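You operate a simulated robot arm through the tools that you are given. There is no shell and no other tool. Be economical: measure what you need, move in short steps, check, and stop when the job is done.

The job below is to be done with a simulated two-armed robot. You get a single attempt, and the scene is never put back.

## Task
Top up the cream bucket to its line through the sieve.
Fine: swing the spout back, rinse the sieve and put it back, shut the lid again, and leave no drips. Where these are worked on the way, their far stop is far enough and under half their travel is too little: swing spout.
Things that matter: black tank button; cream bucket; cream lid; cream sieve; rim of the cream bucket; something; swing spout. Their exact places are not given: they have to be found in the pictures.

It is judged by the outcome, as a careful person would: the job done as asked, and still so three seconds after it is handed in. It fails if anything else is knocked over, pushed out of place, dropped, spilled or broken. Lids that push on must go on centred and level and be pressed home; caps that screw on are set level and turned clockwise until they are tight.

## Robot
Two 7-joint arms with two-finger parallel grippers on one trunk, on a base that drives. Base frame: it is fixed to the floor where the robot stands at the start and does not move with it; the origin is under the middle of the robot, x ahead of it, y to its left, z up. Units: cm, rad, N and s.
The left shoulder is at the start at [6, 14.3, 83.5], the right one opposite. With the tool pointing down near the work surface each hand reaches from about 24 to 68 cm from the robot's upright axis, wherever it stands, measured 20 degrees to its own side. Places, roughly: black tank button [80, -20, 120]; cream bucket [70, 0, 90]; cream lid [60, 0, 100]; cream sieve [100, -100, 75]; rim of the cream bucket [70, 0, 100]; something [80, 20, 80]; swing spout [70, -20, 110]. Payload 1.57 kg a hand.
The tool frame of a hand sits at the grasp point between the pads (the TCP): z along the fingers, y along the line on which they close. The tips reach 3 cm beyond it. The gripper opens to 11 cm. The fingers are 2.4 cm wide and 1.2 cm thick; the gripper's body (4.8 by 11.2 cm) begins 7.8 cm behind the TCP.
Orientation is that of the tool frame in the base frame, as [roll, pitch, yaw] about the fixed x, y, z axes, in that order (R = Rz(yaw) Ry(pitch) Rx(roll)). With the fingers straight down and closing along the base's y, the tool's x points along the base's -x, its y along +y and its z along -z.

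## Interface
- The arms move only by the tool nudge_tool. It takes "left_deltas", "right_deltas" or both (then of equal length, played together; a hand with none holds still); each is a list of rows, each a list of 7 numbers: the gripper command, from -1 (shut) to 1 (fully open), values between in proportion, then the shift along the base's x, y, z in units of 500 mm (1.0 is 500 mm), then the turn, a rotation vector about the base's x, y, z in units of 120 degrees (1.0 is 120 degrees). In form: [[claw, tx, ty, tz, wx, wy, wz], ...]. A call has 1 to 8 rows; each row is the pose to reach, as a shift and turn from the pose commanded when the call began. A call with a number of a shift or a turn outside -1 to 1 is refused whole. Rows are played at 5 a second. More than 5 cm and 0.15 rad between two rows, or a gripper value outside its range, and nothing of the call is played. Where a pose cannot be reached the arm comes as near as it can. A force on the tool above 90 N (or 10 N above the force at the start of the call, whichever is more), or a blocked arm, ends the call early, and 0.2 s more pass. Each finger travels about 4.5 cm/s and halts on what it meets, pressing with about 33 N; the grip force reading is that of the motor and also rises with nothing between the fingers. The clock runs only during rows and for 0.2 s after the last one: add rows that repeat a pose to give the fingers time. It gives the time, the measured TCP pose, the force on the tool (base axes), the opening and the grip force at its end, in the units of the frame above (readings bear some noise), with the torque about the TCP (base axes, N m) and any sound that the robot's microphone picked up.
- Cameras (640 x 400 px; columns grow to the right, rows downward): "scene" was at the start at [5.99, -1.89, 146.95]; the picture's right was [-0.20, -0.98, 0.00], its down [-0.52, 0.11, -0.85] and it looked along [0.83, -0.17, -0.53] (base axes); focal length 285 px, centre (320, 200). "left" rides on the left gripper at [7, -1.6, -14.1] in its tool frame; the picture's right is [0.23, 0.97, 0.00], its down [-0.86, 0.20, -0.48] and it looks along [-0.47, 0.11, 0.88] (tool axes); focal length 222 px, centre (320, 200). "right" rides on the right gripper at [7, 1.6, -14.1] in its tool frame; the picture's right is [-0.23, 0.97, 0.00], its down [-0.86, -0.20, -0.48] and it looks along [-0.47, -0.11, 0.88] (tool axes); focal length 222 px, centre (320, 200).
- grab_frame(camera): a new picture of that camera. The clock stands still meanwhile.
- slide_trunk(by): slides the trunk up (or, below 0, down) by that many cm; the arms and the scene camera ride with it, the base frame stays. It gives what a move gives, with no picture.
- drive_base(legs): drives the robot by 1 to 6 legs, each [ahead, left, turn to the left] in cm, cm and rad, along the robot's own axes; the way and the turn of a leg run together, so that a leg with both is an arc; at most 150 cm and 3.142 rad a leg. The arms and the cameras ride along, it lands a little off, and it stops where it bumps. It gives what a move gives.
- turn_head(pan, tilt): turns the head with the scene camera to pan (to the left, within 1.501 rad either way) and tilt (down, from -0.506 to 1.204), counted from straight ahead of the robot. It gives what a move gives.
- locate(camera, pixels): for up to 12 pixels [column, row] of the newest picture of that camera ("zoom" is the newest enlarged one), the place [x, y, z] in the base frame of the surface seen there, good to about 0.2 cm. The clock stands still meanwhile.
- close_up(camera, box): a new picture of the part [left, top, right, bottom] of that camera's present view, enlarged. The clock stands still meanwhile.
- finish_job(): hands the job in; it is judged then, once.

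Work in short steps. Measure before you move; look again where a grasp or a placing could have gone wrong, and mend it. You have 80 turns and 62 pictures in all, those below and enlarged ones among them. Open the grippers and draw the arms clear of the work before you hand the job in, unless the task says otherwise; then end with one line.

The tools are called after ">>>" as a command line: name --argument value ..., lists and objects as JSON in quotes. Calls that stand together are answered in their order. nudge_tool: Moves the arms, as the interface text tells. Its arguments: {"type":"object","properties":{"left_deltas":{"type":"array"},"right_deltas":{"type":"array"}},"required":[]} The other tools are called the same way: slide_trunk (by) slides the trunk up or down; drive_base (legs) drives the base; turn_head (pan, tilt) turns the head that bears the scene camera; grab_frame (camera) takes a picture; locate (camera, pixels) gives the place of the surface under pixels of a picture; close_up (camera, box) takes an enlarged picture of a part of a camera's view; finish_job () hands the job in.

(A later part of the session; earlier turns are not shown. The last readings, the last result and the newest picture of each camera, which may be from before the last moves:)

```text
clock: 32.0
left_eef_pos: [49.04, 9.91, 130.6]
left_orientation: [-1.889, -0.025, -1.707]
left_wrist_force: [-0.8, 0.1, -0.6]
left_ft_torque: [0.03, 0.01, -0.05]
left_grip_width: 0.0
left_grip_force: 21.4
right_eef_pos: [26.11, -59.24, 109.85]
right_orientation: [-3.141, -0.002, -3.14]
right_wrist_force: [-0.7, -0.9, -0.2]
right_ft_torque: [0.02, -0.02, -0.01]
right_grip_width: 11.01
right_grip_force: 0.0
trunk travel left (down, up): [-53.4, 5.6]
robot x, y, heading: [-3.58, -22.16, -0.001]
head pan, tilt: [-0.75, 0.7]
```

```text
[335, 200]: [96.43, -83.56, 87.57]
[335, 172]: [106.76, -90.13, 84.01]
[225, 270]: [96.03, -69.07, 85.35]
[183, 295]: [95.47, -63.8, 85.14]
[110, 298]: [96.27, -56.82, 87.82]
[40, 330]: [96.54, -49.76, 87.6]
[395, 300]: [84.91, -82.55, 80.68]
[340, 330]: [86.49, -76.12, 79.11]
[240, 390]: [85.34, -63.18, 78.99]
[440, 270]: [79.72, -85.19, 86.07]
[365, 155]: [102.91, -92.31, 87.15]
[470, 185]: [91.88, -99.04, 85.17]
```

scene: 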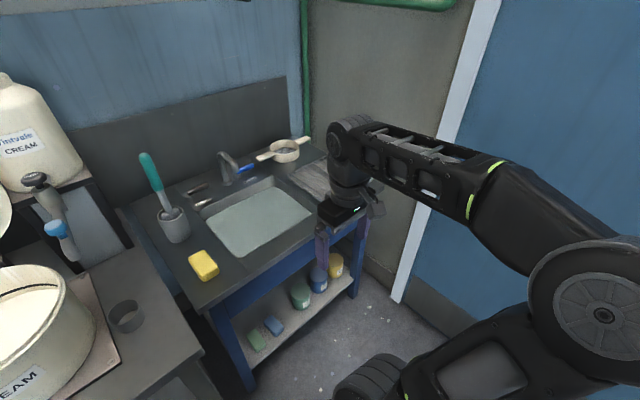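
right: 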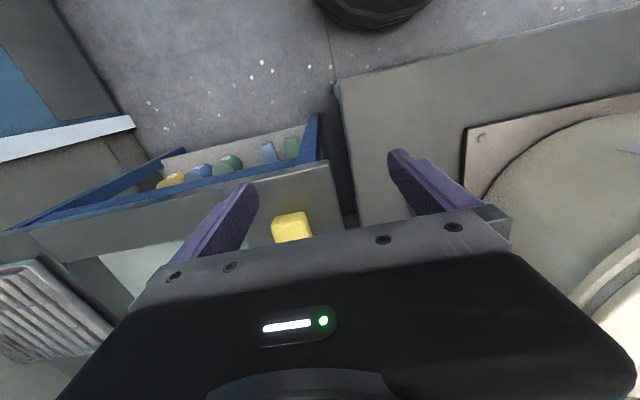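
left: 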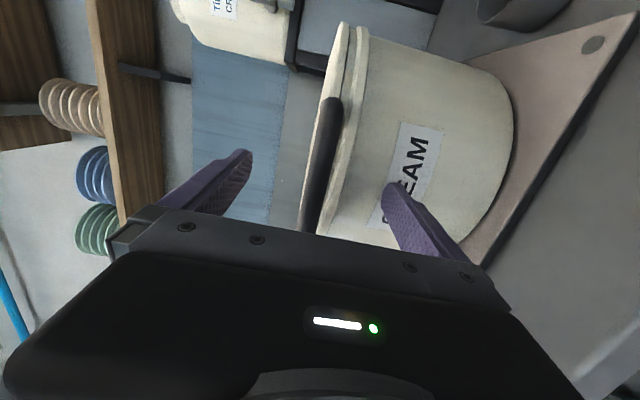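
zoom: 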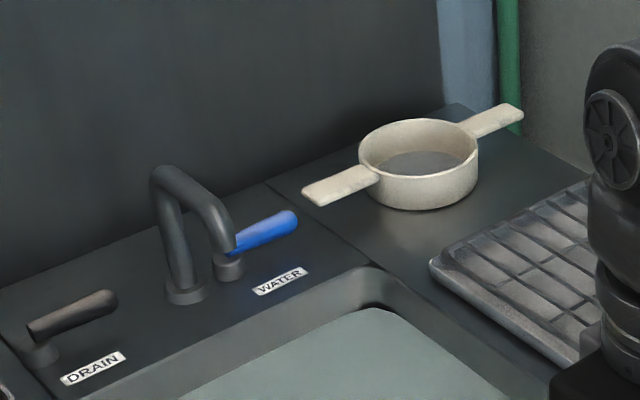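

Sieve: rim z 88.5, centre ≈(97.5,−96.5), bowl radius ≈7.3, handles along y with span ≈29.5 (just bridging the bucket). I'll pinch its front bowl wall, fingers down, closing along x. First yaw the right hand −90° while bringing it inward, and look down at the base for clearance.

>>> nudge_tool --right_deltas '[[1, 0.04, 0.05, 0, 0, 0, -0.07], [1, 0.08, 0.1, 0, 0, 0, -0.14], [1, 0.12, 0.15, 0, 0, 0, -0.21], [1, 0.16, 0.2, 0, 0, 0, -0.28], [1, 0.2, 0.25, 0, 0, 0, -0.35], [1, 0.24, 0.3, 0, 0, 0, -0.42], [1, 0.28, 0.35, 0, 0, 0, -0.49], [1, 0.32, 0.38, 0, 0, 0, -0.56]]'

>>> nudge_tool --right_deltas '[[1, 0, 0, 0, 0, 0, -0.065], [1, 0, 0, 0, 0, 0, -0.13], [1, 0, 0, 0, 0, 0, -0.19], [1, 0, 0, 0, 0, 0, -0.19]]'

>>> turn_head --pan -0.6 --tilt 1.1

>>> grab_frame --camera "scene"

```text
clock: 33.8
left_eef_pos: [49.12, 10.05, 130.44]
left_orientation: [-1.892, -0.025, -1.707]
left_wrist_force: [0.5, -0.2, 1.3]
left_ft_torque: [-0.02, -0.04, 0.02]
left_grip_width: 0.0
left_grip_force: 21.0
right_eef_pos: [42.03, -40.25, 109.97]
right_orientation: [3.141, 0.0, 1.966]
right_wrist_force: [0.3, -0.5, 0.0]
right_ft_torque: [0.03, 0.02, 0.03]
right_grip_width: 10.98
right_grip_force: 0.1
trunk travel left (down, up): [-53.4, 5.6]
robot x, y, heading: [-3.43, -22.29, -0.0]
head pan, tilt: [-0.75, 0.7]
```

```text
clock: 34.8
left_eef_pos: [48.87, 9.99, 130.67]
left_orientation: [-1.89, -0.025, -1.706]
left_wrist_force: [0.1, -0.1, -1.0]
left_ft_torque: [-0.03, 0.01, 0.0]
left_grip_width: 0.0
left_grip_force: 20.9
right_eef_pos: [41.97, -40.19, 109.93]
right_orientation: [-3.141, -0.001, 1.571]
right_wrist_force: [-0.5, -0.2, -1.1]
right_ft_torque: [0.01, -0.01, -0.03]
right_grip_width: 11.02
right_grip_force: 0.1
trunk travel left (down, up): [-53.4, 5.6]
robot x, y, heading: [-3.54, -22.22, 0.001]
head pan, tilt: [-0.75, 0.7]
```

```text
clock: 35.7
left_eef_pos: [48.95, 9.92, 130.69]
left_orientation: [-1.89, -0.023, -1.706]
left_wrist_force: [-0.4, 0.1, -0.1]
left_ft_torque: [0.01, 0.0, -0.01]
left_grip_width: 0.03
left_grip_force: 21.4
right_eef_pos: [41.95, -40.17, 110.01]
right_orientation: [-3.141, 0.0, 1.571]
right_wrist_force: [-0.9, 0.3, -0.2]
right_ft_torque: [0.0, -0.02, -0.05]
right_grip_width: 11.02
right_grip_force: 0.1
trunk travel left (down, up): [-53.4, 5.6]
robot x, y, heading: [-3.38, -22.24, 0.0]
head pan, tilt: [-0.6, 1.1]
```

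```text
35 pictures are left
```

scene: 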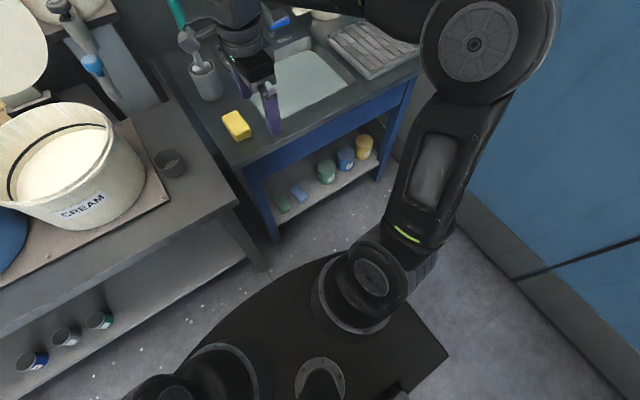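

Yaw is exact. I measure the base front, elbow, and the walls on the right.

>>> locate --camera "scene" --pixels '[[262, 275], [200, 345], [445, 350], [400, 320], [550, 30], [520, 90], [560, 200], [400, 110], [418, 62], [290, 190], [380, 180], [265, 240]]'

```text
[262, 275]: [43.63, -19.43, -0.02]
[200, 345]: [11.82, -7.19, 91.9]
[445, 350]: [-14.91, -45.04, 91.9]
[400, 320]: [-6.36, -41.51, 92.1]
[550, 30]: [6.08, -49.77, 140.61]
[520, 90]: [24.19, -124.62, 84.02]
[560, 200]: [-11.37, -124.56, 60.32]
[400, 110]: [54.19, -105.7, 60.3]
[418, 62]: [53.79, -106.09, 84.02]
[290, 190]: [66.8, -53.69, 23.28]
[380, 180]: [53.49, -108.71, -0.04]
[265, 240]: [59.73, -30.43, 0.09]
```

Torso front is ≈15–17 cm ahead of its axis; the right wall is at y −124.6; elbow clears. I drive right 52 cm, then ahead 25 cm.

>>> drive_base --legs '[[0, -52, 0], [25, 0, 0]]'

>>> turn_head --pan -0.3 --tilt 0.8

>>> grab_frame --camera "scene"

```text
clock: 40.1
left_eef_pos: [73.67, -41.86, 130.69]
left_orientation: [-1.891, -0.024, -1.706]
left_wrist_force: [1.1, 1.3, 0.3]
left_ft_torque: [-0.02, 0.01, -0.04]
left_grip_width: 0.0
left_grip_force: 21.4
right_eef_pos: [66.55, -92.01, 109.89]
right_orientation: [-3.141, -0.001, 1.567]
right_wrist_force: [0.2, 0.5, 0.0]
right_ft_torque: [-0.03, 0.05, -0.01]
right_grip_width: 10.98
right_grip_force: 0.0
trunk travel left (down, up): [-53.4, 5.6]
robot x, y, heading: [21.01, -73.79, -0.007]
head pan, tilt: [-0.6, 1.1]
```

```text
clock: 40.9
left_eef_pos: [73.6, -41.79, 130.56]
left_orientation: [-1.891, -0.022, -1.707]
left_wrist_force: [-0.1, -0.2, -0.1]
left_ft_torque: [0.01, -0.01, 0.02]
left_grip_width: 0.02
left_grip_force: 21.3
right_eef_pos: [66.42, -91.97, 110.08]
right_orientation: [3.141, 0.001, 1.569]
right_wrist_force: [-0.2, -0.8, -0.5]
right_ft_torque: [0.02, -0.02, -0.02]
right_grip_width: 10.98
right_grip_force: 0.0
trunk travel left (down, up): [-53.4, 5.6]
robot x, y, heading: [21.1, -73.81, 0.0]
head pan, tilt: [-0.3, 0.799]
```

```text
34 pictures are left
```

scene: 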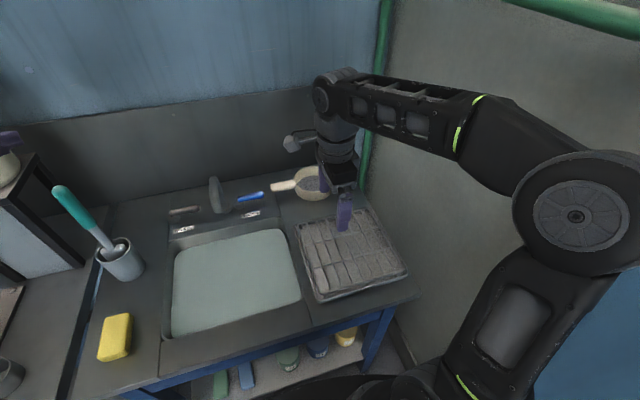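

I move the right hand to above the sieve's front wall, (88,−96.5,108), and look from the hand camera.

>>> nudge_tool --right_deltas '[[1, 0.09, -0.02, 0, 0, 0, 0], [1, 0.18, -0.04, 0, 0, 0, 0], [1, 0.27, -0.06, 0, 0, 0, 0], [1, 0.36, -0.08, 0, 0, 0, 0], [1, 0.43, -0.09, 0, 0, 0, 0], [1, 0.43, -0.09, 0, 0, 0, 0]]'

>>> grab_frame --camera "right"

>>> grab_frame --camera "scene"

```text
clock: 42.3
left_eef_pos: [73.61, -41.8, 130.66]
left_orientation: [-1.891, -0.023, -1.708]
left_wrist_force: [0.3, 1.0, -0.1]
left_ft_torque: [-0.02, 0.01, 0.02]
left_grip_width: 0.01
left_grip_force: 21.5
right_eef_pos: [76.26, -94.73, 109.64]
right_orientation: [3.138, 0.0, 1.571]
right_wrist_force: [1.8, 0.4, -0.1]
right_ft_torque: [0.02, 0.01, 0.02]
right_grip_width: 11.0
right_grip_force: 0.1
right hand out of reach, approached as far as the arm can: row 2, 3, 4, 5, 6
trunk travel left (down, up): [-53.4, 5.6]
robot x, y, heading: [21.11, -74.05, -0.001]
head pan, tilt: [-0.3, 0.799]
```

```text
33 pictures are left
```

right: 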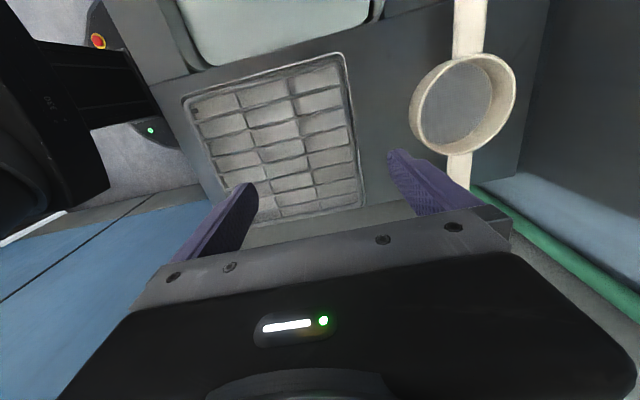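

```text
32 pictures are left
```

scene: 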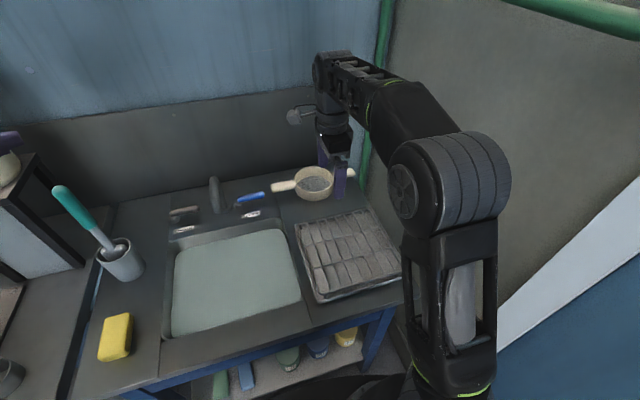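

Reach falls short at this height. I drive 9 cm closer (it stops if it bumps), then lower the hand.

>>> drive_base --legs '[[9, 0, 0]]'

>>> nudge_tool --right_deltas '[[1, 0, -0.02, -0.08, 0, 0, 0], [1, 0.02, -0.03, -0.16, 0, 0, 0], [1, 0.06, -0.035, -0.25, 0, 0, 0], [1, 0.08, -0.035, -0.25, 0, 0, 0], [1, 0.08, -0.035, -0.25, 0, 0, 0]]'

>>> grab_frame --camera "right"

```text
clock: 43.3
left_eef_pos: [77.67, -41.88, 130.5]
left_orientation: [-1.89, -0.024, -1.711]
left_wrist_force: [-1.1, -0.2, -0.3]
left_ft_torque: [0.0, -0.02, 0.0]
left_grip_width: 0.0
left_grip_force: 21.4
right_eef_pos: [80.26, -94.7, 109.56]
right_orientation: [3.135, 0.002, 1.568]
right_wrist_force: [-0.8, -0.1, 0.4]
right_ft_torque: [-0.01, -0.11, 0.01]
right_grip_width: 10.98
right_grip_force: 0.0
trunk travel left (down, up): [-53.4, 5.6]
robot x, y, heading: [25.39, -74.18, -0.001]
head pan, tilt: [-0.3, 0.799]
stopped in leg 1: the robot was blocked; the commanded pose is now the measured one
```

```text
clock: 44.5
left_eef_pos: [77.86, -41.98, 130.45]
left_orientation: [-1.893, -0.023, -1.71]
left_wrist_force: [0.4, -0.7, -0.4]
left_ft_torque: [0.02, -0.02, -0.02]
left_grip_width: 0.01
left_grip_force: 21.7
right_eef_pos: [84.6, -96.54, 96.94]
right_orientation: [3.139, 0.002, 1.569]
right_wrist_force: [0.2, -0.3, 0.1]
right_ft_torque: [-0.01, 0.0, 0.0]
right_grip_width: 11.01
right_grip_force: 0.1
trunk travel left (down, up): [-53.4, 5.6]
robot x, y, heading: [25.64, -74.27, -0.006]
head pan, tilt: [-0.3, 0.799]
```

```text
31 pictures are left
```

right: 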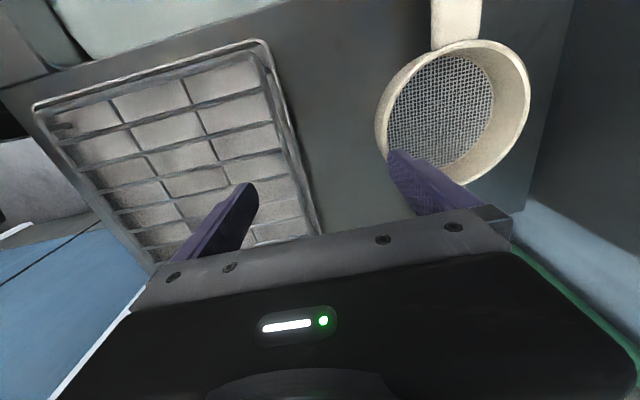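

Base is at its limit (x 25.5), the hand at (84.6,−96.5,97). I locate the sieve's rim from this view.

>>> locate --camera "right" --pixels '[[382, 110], [379, 135], [528, 85], [455, 45], [400, 70], [440, 100], [500, 180], [455, 15], [515, 55]]'

```text
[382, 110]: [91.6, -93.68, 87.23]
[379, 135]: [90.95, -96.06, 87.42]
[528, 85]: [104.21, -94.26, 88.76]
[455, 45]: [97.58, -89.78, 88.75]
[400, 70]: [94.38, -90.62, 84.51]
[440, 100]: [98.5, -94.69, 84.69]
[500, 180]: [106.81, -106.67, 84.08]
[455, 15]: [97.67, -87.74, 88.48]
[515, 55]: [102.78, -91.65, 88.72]
```

The bowl: centre (97.6,−96.6), front wall at x≈91, mesh z 84.6. I move the TCP to (91.1,−96.5) and lower to z≈88.8.

>>> nudge_tool --right_deltas '[[1, 0.07, 0, 0, 0, 0, 0], [1, 0.13, 0, 0, 0, 0, 0], [1, 0.13, 0, -0.08, 0, 0, 0], [1, 0.13, 0, -0.162, 0, 0, 0], [1, 0.13, 0, -0.162, 0, 0, 0]]'

```text
clock: 45.7
left_eef_pos: [78.0, -41.92, 130.4]
left_orientation: [-1.892, -0.024, -1.71]
left_wrist_force: [0.0, 0.7, 0.7]
left_ft_torque: [0.0, 0.0, 0.04]
left_grip_width: 0.01
left_grip_force: 21.6
right_eef_pos: [91.08, -96.33, 88.83]
right_orientation: [3.139, 0.003, 1.569]
right_wrist_force: [0.0, -0.5, 0.1]
right_ft_torque: [0.01, -0.01, 0.01]
right_grip_width: 10.99
right_grip_force: 0.0
trunk travel left (down, up): [-53.4, 5.6]
robot x, y, heading: [25.3, -74.17, -0.001]
head pan, tilt: [-0.3, 0.799]
```

Reached exactly. I close on the wall.

>>> nudge_tool --right_deltas '[[-1, 0, 0, 0, 0, 0, 0], [-1, 0, 0, 0, 0, 0, 0], [-1, 0, 0, 0, 0, 0, 0], [-1, 0, 0, 0, 0, 0, 0], [-1, 0, 0, 0, 0, 0, 0], [-1, 0, 0, 0, 0, 0, 0], [-1, 0, 0, 0, 0, 0, 0], [-1, 0, 0, 0, 0, 0, 0]]'

>>> nudge_tool --right_deltas '[[-1, 0, 0, 0.04, 0, 0, 0], [-1, 0, 0, 0.1, 0, 0, 0], [-1, 0, 0, 0.16, 0, 0, 0], [-1, 0, 0, 0.16, 0, 0, 0]]'

>>> grab_frame --camera "right"

```text
clock: 47.5
left_eef_pos: [78.01, -41.97, 130.39]
left_orientation: [-1.892, -0.023, -1.71]
left_wrist_force: [-0.9, 0.5, -0.2]
left_ft_torque: [-0.02, -0.03, -0.01]
left_grip_width: 0.0
left_grip_force: 21.1
right_eef_pos: [91.07, -96.48, 88.94]
right_orientation: [3.137, 0.002, 1.57]
right_wrist_force: [0.0, -1.2, 5.5]
right_ft_torque: [-0.06, -0.69, -0.14]
right_grip_width: 0.82
right_grip_force: 27.1
trunk travel left (down, up): [-53.4, 5.6]
robot x, y, heading: [25.67, -73.99, -0.002]
head pan, tilt: [-0.3, 0.799]
```

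```text
clock: 48.5
left_eef_pos: [78.05, -42.05, 130.39]
left_orientation: [-1.893, -0.024, -1.711]
left_wrist_force: [-0.7, 0.7, -0.6]
left_ft_torque: [0.06, 0.0, 0.02]
left_grip_width: 0.01
left_grip_force: 21.8
right_eef_pos: [91.09, -96.4, 96.73]
right_orientation: [3.138, 0.002, 1.569]
right_wrist_force: [-0.1, -0.5, -1.1]
right_ft_torque: [0.02, 0.1, 0.0]
right_grip_width: 0.76
right_grip_force: 27.3
trunk travel left (down, up): [-53.4, 5.6]
robot x, y, heading: [25.6, -74.07, -0.0]
head pan, tilt: [-0.3, 0.799]
```

```text
30 pictures are left
```

right: 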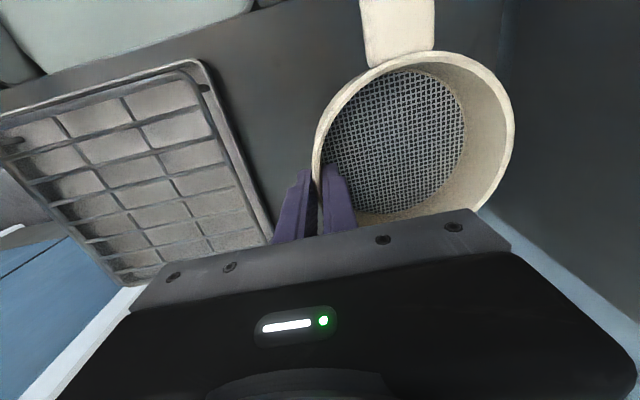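

The sieve is held level and light. I raise and pull it back, then drive back 35 cm and left 98 cm, keeping it in front of (clear of) the spout.

>>> nudge_tool --right_deltas '[[-1, -0.04, 0, 0.06, 0, 0, 0], [-1, -0.1, 0, 0.12, 0, 0, 0], [-1, -0.17, 0, 0.18, 0, 0, 0], [-1, -0.24, 0, 0.24, 0, 0, 0], [-1, -0.3, 0, 0.3, 0, 0, 0], [-1, -0.3, 0, 0.3, 0, 0, 0]]'

>>> drive_base --legs '[[-35, 0, 0], [0, 98.5, 0]]'

>>> turn_head --pan -0.3 --tilt 0.7

>>> grab_frame --camera "scene"

```text
clock: 49.9
left_eef_pos: [78.05, -41.94, 130.44]
left_orientation: [-1.893, -0.024, -1.709]
left_wrist_force: [0.5, 0.0, 0.3]
left_ft_torque: [0.01, 0.0, 0.04]
left_grip_width: 0.02
left_grip_force: 21.4
right_eef_pos: [76.79, -96.78, 111.11]
right_orientation: [3.137, 0.001, 1.571]
right_wrist_force: [0.5, -0.1, -1.9]
right_ft_torque: [0.0, 0.13, 0.02]
right_grip_width: 0.78
right_grip_force: 26.5
right hand out of reach, approached as far as the arm can: row 5, 6
trunk travel left (down, up): [-53.4, 5.6]
robot x, y, heading: [25.58, -74.07, -0.001]
head pan, tilt: [-0.3, 0.799]
```

```text
clock: 56.8
left_eef_pos: [42.18, 56.56, 130.46]
left_orientation: [-1.893, -0.023, -1.698]
left_wrist_force: [0.7, 0.6, -0.7]
left_ft_torque: [0.01, 0.04, 0.02]
left_grip_width: 0.0
left_grip_force: 21.8
right_eef_pos: [41.61, 1.77, 111.1]
right_orientation: [3.138, 0.004, 1.581]
right_wrist_force: [-0.2, -0.8, -1.7]
right_ft_torque: [-0.03, 0.12, -0.02]
right_grip_width: 0.75
right_grip_force: 26.9
trunk travel left (down, up): [-53.4, 5.6]
robot x, y, heading: [-10.2, 23.67, 0.011]
head pan, tilt: [-0.3, 0.799]
```

```text
clock: 57.5
left_eef_pos: [42.26, 56.43, 130.36]
left_orientation: [-1.892, -0.024, -1.697]
left_wrist_force: [0.4, -0.4, 0.0]
left_ft_torque: [-0.01, 0.01, 0.01]
left_grip_width: 0.0
left_grip_force: 21.0
right_eef_pos: [41.52, 1.68, 111.06]
right_orientation: [3.138, 0.002, 1.581]
right_wrist_force: [1.0, 0.1, -2.2]
right_ft_torque: [-0.03, 0.09, -0.01]
right_grip_width: 0.74
right_grip_force: 27.1
trunk travel left (down, up): [-53.4, 5.6]
robot x, y, heading: [-9.87, 23.56, 0.009]
head pan, tilt: [-0.3, 0.7]
```

```text
29 pictures are left
```

scene: 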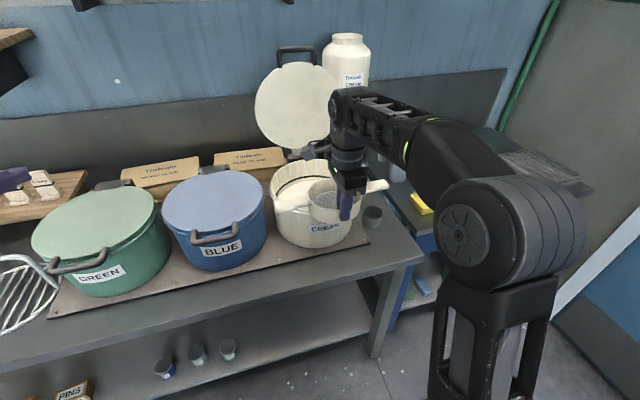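

Sieve is level at (48,1.7), z 111. I drive 15 cm ahead so the bowl comes over the bucket, then look from the hand.

>>> drive_base --legs '[[16, 0, 0]]'

>>> grab_frame --camera "right"

```text
clock: 58.9
left_eef_pos: [58.23, 56.54, 130.38]
left_orientation: [-1.896, -0.024, -1.699]
left_wrist_force: [-0.5, -1.1, 0.1]
left_ft_torque: [-0.02, -0.02, 0.01]
left_grip_width: 0.0
left_grip_force: 20.8
right_eef_pos: [57.45, 1.64, 111.03]
right_orientation: [3.137, 0.003, 1.577]
right_wrist_force: [-0.1, 0.3, -2.4]
right_ft_torque: [0.02, 0.14, 0.02]
right_grip_width: 0.73
right_grip_force: 27.1
trunk travel left (down, up): [-53.4, 5.6]
robot x, y, heading: [5.45, 23.97, 0.007]
head pan, tilt: [-0.3, 0.7]
```

```text
28 pictures are left
```

right: 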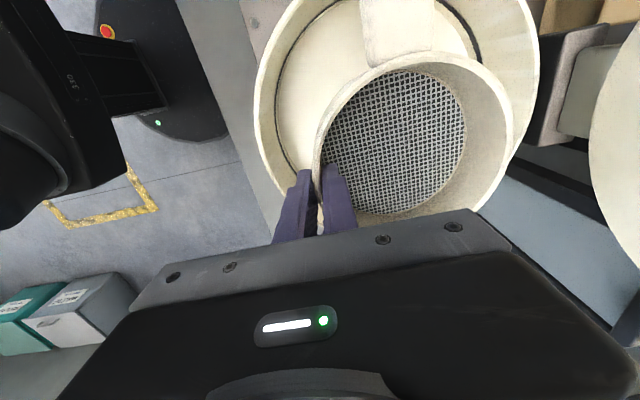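

Move to TCP (58.5,2.4) and lower toward z≈104, then ease down until the handles touch the rim.

>>> nudge_tool --right_deltas '[[-1, 0.021, 0.015, 0, 0, 0, 0], [-1, 0.021, 0.015, -0.05, 0, 0, 0], [-1, 0.021, 0.015, -0.1, 0, 0, 0], [-1, 0.021, 0.015, -0.13, 0, 0, 0], [-1, 0.021, 0.015, -0.143, 0, 0, 0], [-1, 0.021, 0.015, -0.15, 0, 0, 0]]'

>>> grab_frame --camera "right"

```text
clock: 60.3
left_eef_pos: [58.07, 56.49, 130.54]
left_orientation: [-1.892, -0.024, -1.699]
left_wrist_force: [0.2, 0.0, -0.2]
left_ft_torque: [-0.02, -0.02, -0.01]
left_grip_width: 0.0
left_grip_force: 21.8
right_eef_pos: [58.4, 2.4, 103.68]
right_orientation: [3.135, 0.0, 1.579]
right_wrist_force: [1.5, -1.6, 11.3]
right_ft_torque: [0.32, -0.79, 0.01]
right_grip_width: 0.84
right_grip_force: 27.7
trunk travel left (down, up): [-53.4, 5.6]
robot x, y, heading: [5.89, 24.04, 0.007]
head pan, tilt: [-0.3, 0.7]
```

```text
27 pictures are left
```

right: 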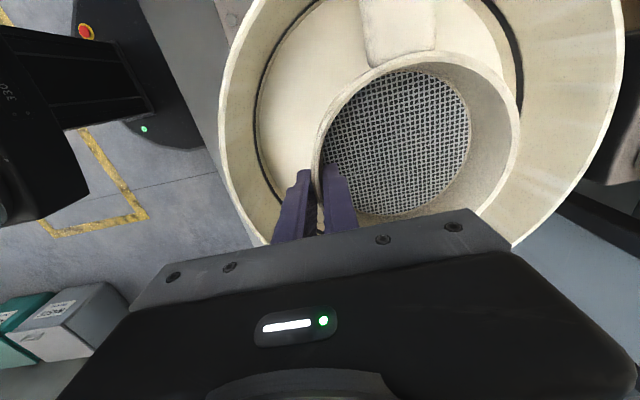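

Contact (11 N up). I check from the scene that both handles sit over the rim before releasing.

>>> turn_head --pan -0.35 --tilt 0.65

>>> close_up --camera "scene" --box '[220, 140, 420, 265]'

```text
clock: 60.9
left_eef_pos: [58.06, 56.47, 130.43]
left_orientation: [-1.893, -0.025, -1.701]
left_wrist_force: [-0.3, 0.3, 0.2]
left_ft_torque: [0.0, -0.04, -0.02]
left_grip_width: 0.01
left_grip_force: 21.2
right_eef_pos: [58.37, 2.4, 103.57]
right_orientation: [3.134, 0.001, 1.577]
right_wrist_force: [5.1, -0.2, 16.3]
right_ft_torque: [0.16, -0.89, -0.02]
right_grip_width: 0.83
right_grip_force: 27.6
trunk travel left (down, up): [-53.4, 5.6]
robot x, y, heading: [6.39, 24.13, 0.008]
head pan, tilt: [-0.351, 0.649]
```

```text
3.20 times, centred on (320, 202) of scene
```

zoom: 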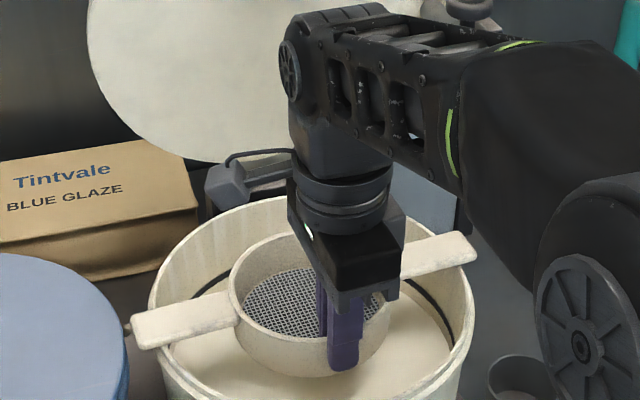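

Both handles rest on the rim. I open the fingers slightly and lift straight out, then draw back.

>>> nudge_tool --right_deltas '[[-0.4, 0, 0, 0.004, 0, 0, 0], [-0.4, 0, 0, 0.004, 0, 0, 0], [-0.4, 0, 0, 0.04, 0, 0, 0], [-0.4, 0, 0, 0.1, 0, 0, 0], [-0.4, 0, 0, 0.18, 0, 0, 0], [-0.4, -0.1, 0, 0.22, 0, 0, 0], [-0.4, -0.2, 0, 0.22, 0, 0, 0], [-0.4, -0.28, 0, 0.22, 0, 0, 0]]'

>>> close_up --camera "scene" --box '[220, 140, 420, 265]'

>>> locate --camera "zoom" --pixels '[[150, 325], [215, 310], [235, 285], [300, 240], [455, 245], [405, 265], [315, 375], [200, 230], [450, 375]]'

```text
refused: row 6 steps farther than a row can; nothing moved
```

```text
3.20 times, centred on (320, 202) of scene
```

zoom: 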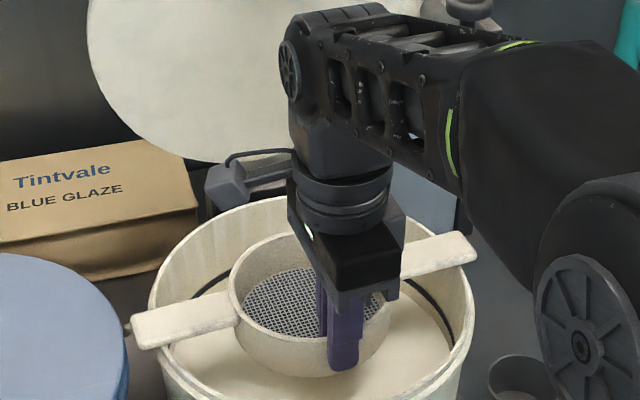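

```text
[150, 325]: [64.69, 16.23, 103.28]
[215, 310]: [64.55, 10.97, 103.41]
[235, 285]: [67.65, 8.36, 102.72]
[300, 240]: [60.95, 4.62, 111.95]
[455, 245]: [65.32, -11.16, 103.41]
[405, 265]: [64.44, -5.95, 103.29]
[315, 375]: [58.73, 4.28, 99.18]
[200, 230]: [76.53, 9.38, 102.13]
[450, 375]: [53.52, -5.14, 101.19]
```

The step was too long; again with shorter ones.

>>> nudge_tool --right_deltas '[[-0.4, 0, 0, 0.004, 0, 0, 0], [-0.4, 0, 0, 0.004, 0, 0, 0], [-0.4, 0, 0, 0.04, 0, 0, 0], [-0.4, 0, 0, 0.1, 0, 0, 0], [-0.4, 0, 0, 0.18, 0, 0, 0], [-0.4, -0.08, 0, 0.2, 0, 0, 0], [-0.4, -0.16, 0, 0.2, 0, 0, 0], [-0.4, -0.24, 0, 0.2, 0, 0, 0]]'

>>> close_up --camera "scene" --box '[220, 100, 420, 225]'

```text
clock: 62.7
left_eef_pos: [57.94, 56.33, 130.41]
left_orientation: [-1.891, -0.024, -1.7]
left_wrist_force: [-0.7, 0.4, -0.5]
left_ft_torque: [0.02, 0.0, 0.02]
left_grip_width: 0.02
left_grip_force: 21.4
right_eef_pos: [46.39, 2.16, 113.58]
right_orientation: [3.139, 0.002, 1.578]
right_wrist_force: [0.0, 1.2, 0.3]
right_ft_torque: [-0.05, -0.08, -0.03]
right_grip_width: 3.31
right_grip_force: 0.1
right hand out of reach, approached as far as the arm can: row 5, 6, 7
trunk travel left (down, up): [-53.4, 5.6]
robot x, y, heading: [5.91, 23.9, 0.009]
head pan, tilt: [-0.351, 0.649]
```

```text
3.20 times, centred on (320, 162) of scene
```

zoom: 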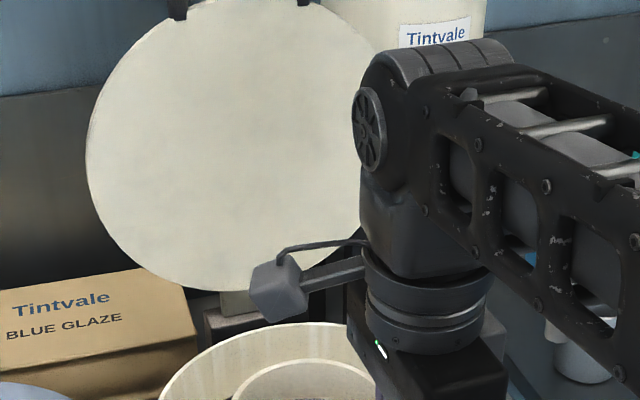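

Sieve is set. Now I'll use the forward-pointing left hand for the spout and button: drive back 14 and right 78 cm, then lower the left hand to spout height.

>>> drive_base --legs '[[-14, 0, 0], [0, -78, 0]]'

>>> nudge_tool --left_deltas '[[-1, 0, 0, -0.08, 0, 0, 0], [-1, 0, 0, -0.16, 0, 0, 0], [-1, 0, 0, -0.24, 0, 0, 0], [-1, 0, 0, -0.32, 0, 0, 0], [-1, 0, 0, -0.32, 0, 0, 0]]'

>>> turn_head --pan 0.45 --tilt 0.5

>>> grab_frame --camera "scene"

```text
clock: 67.9
left_eef_pos: [44.44, -21.84, 130.42]
left_orientation: [-1.891, -0.025, -1.69]
left_wrist_force: [-0.7, 0.0, -0.9]
left_ft_torque: [-0.02, -0.02, -0.01]
left_grip_width: 0.0
left_grip_force: 21.2
right_eef_pos: [33.38, -75.93, 113.54]
right_orientation: [3.137, 0.003, 1.588]
right_wrist_force: [-0.3, 0.8, -0.3]
right_ft_torque: [0.01, 0.0, 0.03]
right_grip_width: 3.29
right_grip_force: 0.1
trunk travel left (down, up): [-53.4, 5.6]
robot x, y, heading: [-7.37, -55.03, 0.016]
head pan, tilt: [-0.351, 0.649]
```

```text
clock: 69.1
left_eef_pos: [44.4, -21.73, 114.41]
left_orientation: [-1.895, -0.024, -1.693]
left_wrist_force: [0.2, -0.2, -0.3]
left_ft_torque: [0.02, 0.03, 0.01]
left_grip_width: 0.0
left_grip_force: 21.0
right_eef_pos: [33.4, -76.05, 113.55]
right_orientation: [3.136, 0.001, 1.587]
right_wrist_force: [-0.9, -0.3, 0.0]
right_ft_torque: [0.04, -0.01, -0.01]
right_grip_width: 3.31
right_grip_force: 0.1
trunk travel left (down, up): [-53.4, 5.6]
robot x, y, heading: [-7.16, -54.35, 0.015]
head pan, tilt: [-0.351, 0.649]
```

```text
clock: 70.2
left_eef_pos: [44.55, -21.78, 114.51]
left_orientation: [-1.892, -0.024, -1.692]
left_wrist_force: [0.1, 0.2, 0.4]
left_ft_torque: [0.0, 0.02, 0.05]
left_grip_width: 0.01
left_grip_force: 21.7
right_eef_pos: [33.48, -75.96, 113.65]
right_orientation: [3.136, 0.002, 1.588]
right_wrist_force: [1.0, 0.4, 0.0]
right_ft_torque: [0.0, 0.03, 0.01]
right_grip_width: 3.34
right_grip_force: 0.0
trunk travel left (down, up): [-53.4, 5.6]
robot x, y, heading: [-7.26, -54.73, 0.014]
head pan, tilt: [0.45, 0.499]
```

```text
23 pictures are left
```

scene: 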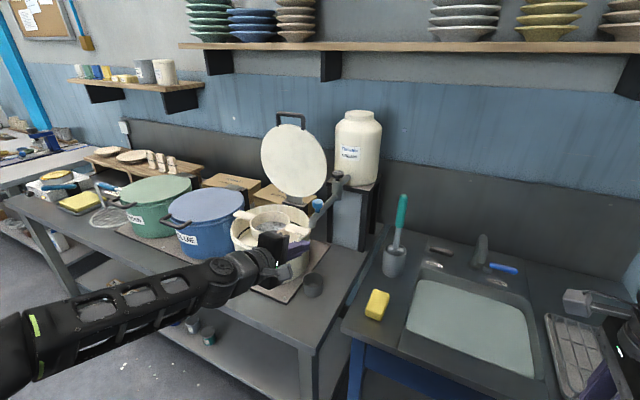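

I move the left hand forward right of the spout (y −21.8) and then push it along its arc toward the bucket.

>>> nudge_tool --left_deltas '[[-1, 0.08, 0, 0, 0, 0, 0], [-1, 0.16, 0, 0, 0, 0, 0], [-1, 0.24, 0, 0, 0, 0, 0], [-1, 0.33, 0, 0, 0, 0, 0], [-1, 0.33, 0, 0, 0, 0, 0]]'

>>> nudge_tool --left_deltas '[[-1, 0, 0.03, 0, 0, 0, 0], [-1, 0.005, 0.07, 0, 0, 0, 0], [-1, 0.02, 0.12, 0, 0, 0, 0], [-1, 0.04, 0.17, 0, 0, 0, 0], [-1, 0.08, 0.21, 0, 0, 0, 0], [-1, 0.11, 0.24, 0, 0, 0, 0], [-1, 0.125, 0.26, 0, 0, 0, 0]]'

>>> close_up --camera "scene" --box '[230, 150, 390, 250]'

```text
clock: 71.4
left_eef_pos: [61.11, -21.49, 114.36]
left_orientation: [-1.891, -0.023, -1.69]
left_wrist_force: [-0.6, -0.6, -0.2]
left_ft_torque: [-0.01, 0.04, -0.01]
left_grip_width: 0.0
left_grip_force: 21.5
right_eef_pos: [33.42, -75.94, 113.58]
right_orientation: [3.136, 0.001, 1.589]
right_wrist_force: [-0.5, 0.0, 0.9]
right_ft_torque: [0.02, -0.03, 0.0]
right_grip_width: 3.28
right_grip_force: 0.1
trunk travel left (down, up): [-53.4, 5.6]
robot x, y, heading: [-7.67, -54.79, 0.016]
head pan, tilt: [0.45, 0.499]
```

```text
clock: 73.0
left_eef_pos: [67.45, -8.7, 114.37]
left_orientation: [-1.895, -0.025, -1.691]
left_wrist_force: [0.2, 0.3, -0.8]
left_ft_torque: [0.01, 0.01, -0.01]
left_grip_width: 0.0
left_grip_force: 21.3
right_eef_pos: [33.41, -75.86, 113.59]
right_orientation: [3.137, 0.002, 1.587]
right_wrist_force: [0.2, -0.3, -0.3]
right_ft_torque: [-0.03, 0.0, 0.02]
right_grip_width: 3.33
right_grip_force: 0.0
trunk travel left (down, up): [-53.4, 5.6]
robot x, y, heading: [-7.44, -55.03, 0.014]
head pan, tilt: [0.45, 0.499]
```

```text
4.00 times, centred on (310, 200) of scene
```

zoom: 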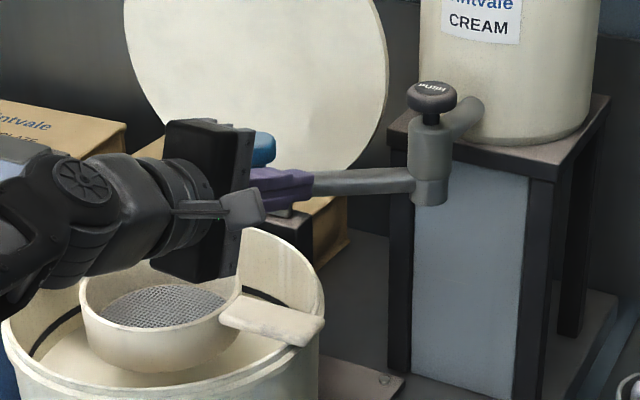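

The spout has swung. I locate the knob, tube and pivot.

>>> locate --camera "zoom" --pixels '[[262, 140], [270, 155], [340, 185], [400, 182], [430, 185], [432, 90], [160, 300], [90, 300], [236, 290], [305, 330]]'

```text
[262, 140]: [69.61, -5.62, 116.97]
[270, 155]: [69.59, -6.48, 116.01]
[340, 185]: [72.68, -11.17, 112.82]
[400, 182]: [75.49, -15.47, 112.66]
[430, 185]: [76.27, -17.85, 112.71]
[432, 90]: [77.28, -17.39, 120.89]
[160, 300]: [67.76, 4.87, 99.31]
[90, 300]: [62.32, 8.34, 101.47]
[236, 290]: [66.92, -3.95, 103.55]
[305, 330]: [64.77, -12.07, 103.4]
```

Knob is at ≈58° swing, outlet ≈(68,−1.7), over the sieve. I back the hand away, raise it and bring it over the button (77.3,−17,121), then look.

>>> nudge_tool --left_deltas '[[-1, -0.06, -0.06, 0, 0, 0, 0], [-1, -0.12, -0.1, 0.02, 0, 0, 0], [-1, -0.14, -0.15, 0.09, 0, 0, 0], [-1, -0.14, -0.165, 0.18, 0, 0, 0], [-1, -0.1, -0.165, 0.25, 0, 0, 0], [-1, -0.02, -0.165, 0.25, 0, 0, 0], [-1, 0.06, -0.165, 0.25, 0, 0, 0], [-1, 0.14, -0.165, 0.25, 0, 0, 0]]'

>>> close_up --camera "scene" --box '[230, 150, 390, 250]'

```text
clock: 74.8
left_eef_pos: [70.1, -16.12, 125.67]
left_orientation: [-1.895, -0.025, -1.694]
left_wrist_force: [0.7, -0.8, -0.8]
left_ft_torque: [-0.03, -0.04, 0.03]
left_grip_width: 0.01
left_grip_force: 20.6
left hand out of reach, approached as far as the arm can: row 7, 8
right_eef_pos: [33.54, -75.89, 113.63]
right_orientation: [3.137, 0.003, 1.588]
right_wrist_force: [0.1, -0.5, 0.3]
right_ft_torque: [0.02, -0.01, 0.0]
right_grip_width: 3.29
right_grip_force: 0.0
trunk travel left (down, up): [-53.4, 5.6]
robot x, y, heading: [-7.24, -54.75, 0.018]
head pan, tilt: [0.45, 0.499]
```

```text
4.00 times, centred on (310, 200) of scene
```

zoom: 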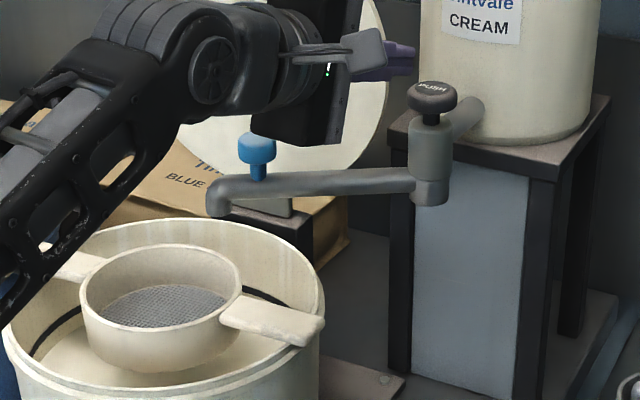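

>>> locate --camera "zoom" --pixels '[[218, 208], [215, 185], [430, 88], [430, 108], [412, 92], [455, 95], [160, 250], [240, 270], [170, 365], [480, 60]]'

>>> drive_base --legs '[[6, 0, -0.015]]'

```text
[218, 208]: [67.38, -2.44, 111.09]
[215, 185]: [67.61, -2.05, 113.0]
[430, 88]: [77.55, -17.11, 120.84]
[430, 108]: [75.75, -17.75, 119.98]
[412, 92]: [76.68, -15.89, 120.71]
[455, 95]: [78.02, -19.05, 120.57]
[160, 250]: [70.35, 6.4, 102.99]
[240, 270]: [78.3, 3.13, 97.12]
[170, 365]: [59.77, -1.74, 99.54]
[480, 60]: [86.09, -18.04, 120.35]
```

```text
clock: 75.8
left_eef_pos: [76.88, -17.32, 125.53]
left_orientation: [-1.893, -0.023, -1.71]
left_wrist_force: [0.3, -0.3, 0.5]
left_ft_torque: [0.01, -0.01, -0.01]
left_grip_width: 0.0
left_grip_force: 21.5
right_eef_pos: [39.16, -76.43, 113.57]
right_orientation: [3.138, 0.001, 1.573]
right_wrist_force: [0.7, -1.0, 0.2]
right_ft_torque: [-0.02, 0.03, 0.01]
right_grip_width: 3.31
right_grip_force: 0.1
trunk travel left (down, up): [-53.4, 5.6]
robot x, y, heading: [-1.79, -54.67, 0.003]
head pan, tilt: [0.45, 0.499]
```

Hand is above the button; shift back 1.3 cm and lower until contact.

>>> nudge_tool --left_deltas '[[-1, -0.026, 0, -0.01, 0, 0, 0], [-1, -0.026, 0, -0.03, 0, 0, 0], [-1, -0.026, 0, -0.04, 0, 0, 0], [-1, -0.026, 0, -0.048, 0, 0, 0]]'

>>> turn_head --pan 0.7 --tilt 0.6

>>> close_up --camera "scene" --box '[240, 100, 440, 225]'

```text
clock: 76.8
left_eef_pos: [75.33, -17.18, 123.42]
left_orientation: [-1.891, -0.024, -1.71]
left_wrist_force: [0.6, 0.1, 0.4]
left_ft_torque: [-0.01, 0.0, -0.01]
left_grip_width: 0.0
left_grip_force: 21.4
right_eef_pos: [39.0, -76.5, 113.65]
right_orientation: [3.138, 0.0, 1.572]
right_wrist_force: [-0.5, 0.1, -0.5]
right_ft_torque: [-0.04, 0.0, -0.01]
right_grip_width: 3.33
right_grip_force: 0.1
trunk travel left (down, up): [-53.4, 5.6]
robot x, y, heading: [-1.4, -54.79, 0.001]
head pan, tilt: [0.45, 0.499]
```

```text
clock: 77.6
left_eef_pos: [75.36, -17.3, 123.38]
left_orientation: [-1.893, -0.023, -1.711]
left_wrist_force: [0.6, -0.7, 0.1]
left_ft_torque: [0.0, 0.02, 0.0]
left_grip_width: 0.0
left_grip_force: 21.3
right_eef_pos: [39.13, -76.44, 113.7]
right_orientation: [3.137, 0.0, 1.573]
right_wrist_force: [0.6, -0.5, -0.3]
right_ft_torque: [0.02, 0.0, 0.01]
right_grip_width: 3.29
right_grip_force: 0.1
trunk travel left (down, up): [-53.4, 5.6]
robot x, y, heading: [-1.49, -54.66, 0.0]
head pan, tilt: [0.7, 0.6]
```

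```text
3.20 times, centred on (340, 162) of scene
```

zoom: 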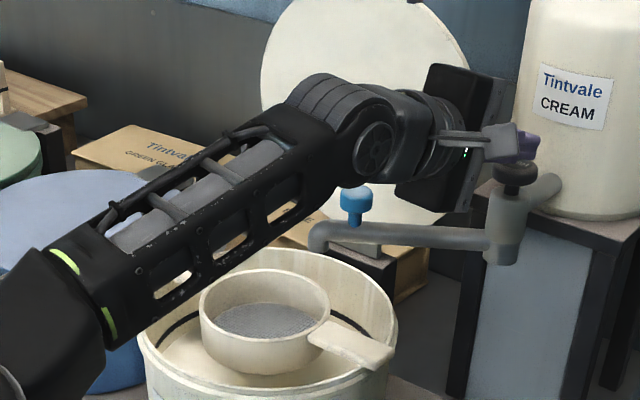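

Finger is just above the button; level and line are visible at (350,330). I press down in small steps to find flow and force, then release.

>>> nudge_tool --left_deltas '[[-1, 0, 0, -0.01, 0, 0, 0], [-1, 0, 0, -0.02, 0, 0, 0], [-1, 0, 0, -0.028, 0, 0, 0], [-1, 0, 0, -0.028, 0, 0, 0]]'

>>> close_up --camera "scene" --box '[260, 130, 420, 230]'

```text
clock: 78.6
left_eef_pos: [75.35, -17.35, 121.97]
left_orientation: [-1.892, -0.023, -1.711]
left_wrist_force: [2.1, 0.7, 2.3]
left_ft_torque: [0.02, -0.13, 0.02]
left_grip_width: 0.01
left_grip_force: 20.9
right_eef_pos: [39.06, -76.46, 113.62]
right_orientation: [3.136, 0.003, 1.572]
right_wrist_force: [0.6, 0.1, 0.0]
right_ft_torque: [0.0, -0.01, 0.02]
right_grip_width: 3.31
right_grip_force: 0.1
trunk travel left (down, up): [-53.4, 5.6]
robot x, y, heading: [-1.35, -54.41, 0.005]
head pan, tilt: [0.7, 0.6]
```

```text
4.00 times, centred on (340, 180) of scene
```

zoom: 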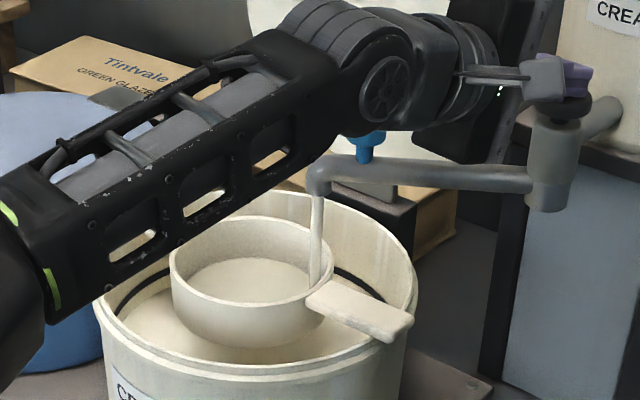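

Paint is flowing into the sieve. I hold one more second and check the sieve and level.

>>> nudge_tool --left_deltas '[[-1, 0, 0, 0, 0, 0, 0], [-1, 0, 0, 0, 0, 0, 0], [-1, 0, 0, 0, 0, 0, 0], [-1, 0, 0, 0, 0, 0, 0]]'

>>> close_up --camera "scene" --box '[260, 130, 420, 230]'

>>> locate --camera "zoom" --pixels '[[250, 275], [165, 325], [345, 340], [140, 300], [360, 285], [150, 285], [250, 350]]'

```text
clock: 79.6
left_eef_pos: [75.33, -17.29, 122.04]
left_orientation: [-1.894, -0.023, -1.711]
left_wrist_force: [0.5, 0.8, 3.8]
left_ft_torque: [0.0, -0.09, 0.0]
left_grip_width: 0.0
left_grip_force: 21.7
right_eef_pos: [39.06, -76.57, 113.59]
right_orientation: [3.136, 0.002, 1.573]
right_wrist_force: [-0.4, 0.5, -0.3]
right_ft_torque: [-0.03, 0.0, -0.01]
right_grip_width: 3.31
right_grip_force: 0.0
trunk travel left (down, up): [-53.4, 5.6]
robot x, y, heading: [-1.1, -54.24, 0.004]
head pan, tilt: [0.7, 0.6]
```

```text
4.00 times, centred on (340, 180) of scene
```

zoom: 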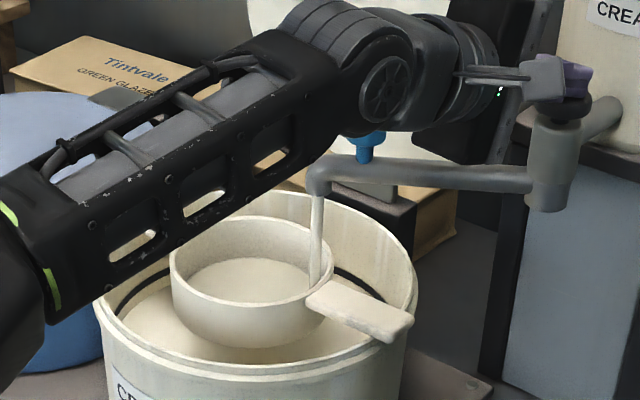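

```text
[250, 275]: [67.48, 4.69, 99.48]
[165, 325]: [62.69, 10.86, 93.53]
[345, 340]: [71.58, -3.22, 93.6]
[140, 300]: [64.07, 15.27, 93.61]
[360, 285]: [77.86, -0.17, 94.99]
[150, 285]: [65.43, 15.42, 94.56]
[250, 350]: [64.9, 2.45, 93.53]
```

Level rose from 93.3 to ≈93.55 in ~1.4 s (≈0.2 cm/s); the line is at 95.0. I hold 3.6 s more, then re-measure.

>>> nudge_tool --left_deltas '[[-1, 0, 0, 0, 0, 0, 0], [-1, 0, 0, 0, 0, 0, 0], [-1, 0, 0, 0, 0, 0, 0], [-1, 0, 0, 0, 0, 0, 0], [-1, 0, 0, 0, 0, 0, 0], [-1, 0, 0, 0, 0, 0, 0], [-1, 0, 0, 0, 0, 0, 0], [-1, 0, 0, 0, 0, 0, 0]]'

>>> nudge_tool --left_deltas '[[-1, 0, 0, 0, 0, 0, 0], [-1, 0, 0, 0, 0, 0, 0], [-1, 0, 0, 0, 0, 0, 0], [-1, 0, 0, 0, 0, 0, 0], [-1, 0, 0, 0, 0, 0, 0], [-1, 0, 0, 0, 0, 0, 0], [-1, 0, 0, 0, 0, 0, 0], [-1, 0, 0, 0, 0, 0, 0]]'

>>> close_up --camera "scene" --box '[260, 130, 420, 230]'

>>> locate --camera "zoom" --pixels '[[250, 275], [165, 325], [345, 340], [145, 305], [370, 290], [370, 300], [150, 285], [250, 352], [340, 345], [160, 315], [350, 274], [370, 283]]'

```text
clock: 81.4
left_eef_pos: [75.39, -17.26, 122.1]
left_orientation: [-1.891, -0.023, -1.71]
left_wrist_force: [-0.3, 0.0, 3.0]
left_ft_torque: [-0.01, -0.07, 0.01]
left_grip_width: 0.0
left_grip_force: 21.1
right_eef_pos: [38.91, -76.59, 113.7]
right_orientation: [3.136, 0.002, 1.572]
right_wrist_force: [0.9, -0.5, -0.5]
right_ft_torque: [0.0, 0.0, 0.0]
right_grip_width: 3.29
right_grip_force: 0.1
trunk travel left (down, up): [-53.4, 5.6]
robot x, y, heading: [-1.5, -54.41, -0.0]
head pan, tilt: [0.7, 0.6]
```

```text
clock: 83.2
left_eef_pos: [75.27, -17.31, 122.0]
left_orientation: [-1.891, -0.023, -1.709]
left_wrist_force: [0.3, 0.4, 3.8]
left_ft_torque: [0.03, -0.08, 0.01]
left_grip_width: 0.01
left_grip_force: 21.0
right_eef_pos: [39.0, -76.51, 113.58]
right_orientation: [3.136, 0.002, 1.574]
right_wrist_force: [0.3, 0.3, 0.2]
right_ft_torque: [0.0, 0.02, 0.01]
right_grip_width: 3.32
right_grip_force: 0.1
trunk travel left (down, up): [-53.4, 5.6]
robot x, y, heading: [-1.83, -54.34, 0.001]
head pan, tilt: [0.7, 0.6]
```

```text
4.00 times, centred on (340, 180) of scene
```

zoom: 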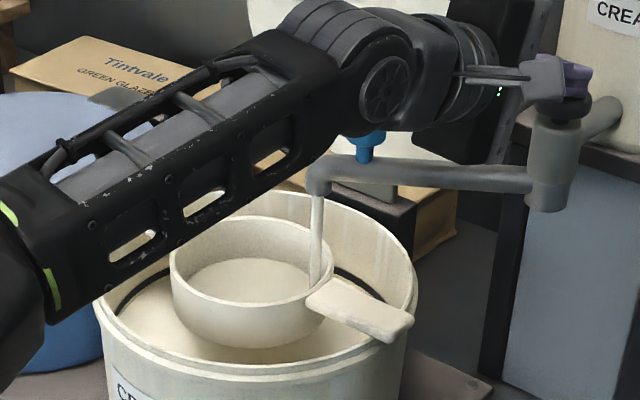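

```text
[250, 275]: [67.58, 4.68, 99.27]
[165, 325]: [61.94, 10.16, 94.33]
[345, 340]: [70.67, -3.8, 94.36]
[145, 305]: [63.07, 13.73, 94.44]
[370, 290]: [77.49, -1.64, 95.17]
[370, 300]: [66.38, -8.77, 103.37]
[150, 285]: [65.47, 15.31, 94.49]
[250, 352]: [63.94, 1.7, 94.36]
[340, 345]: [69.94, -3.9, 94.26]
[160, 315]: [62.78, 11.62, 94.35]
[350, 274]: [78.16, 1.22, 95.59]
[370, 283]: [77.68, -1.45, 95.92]
```

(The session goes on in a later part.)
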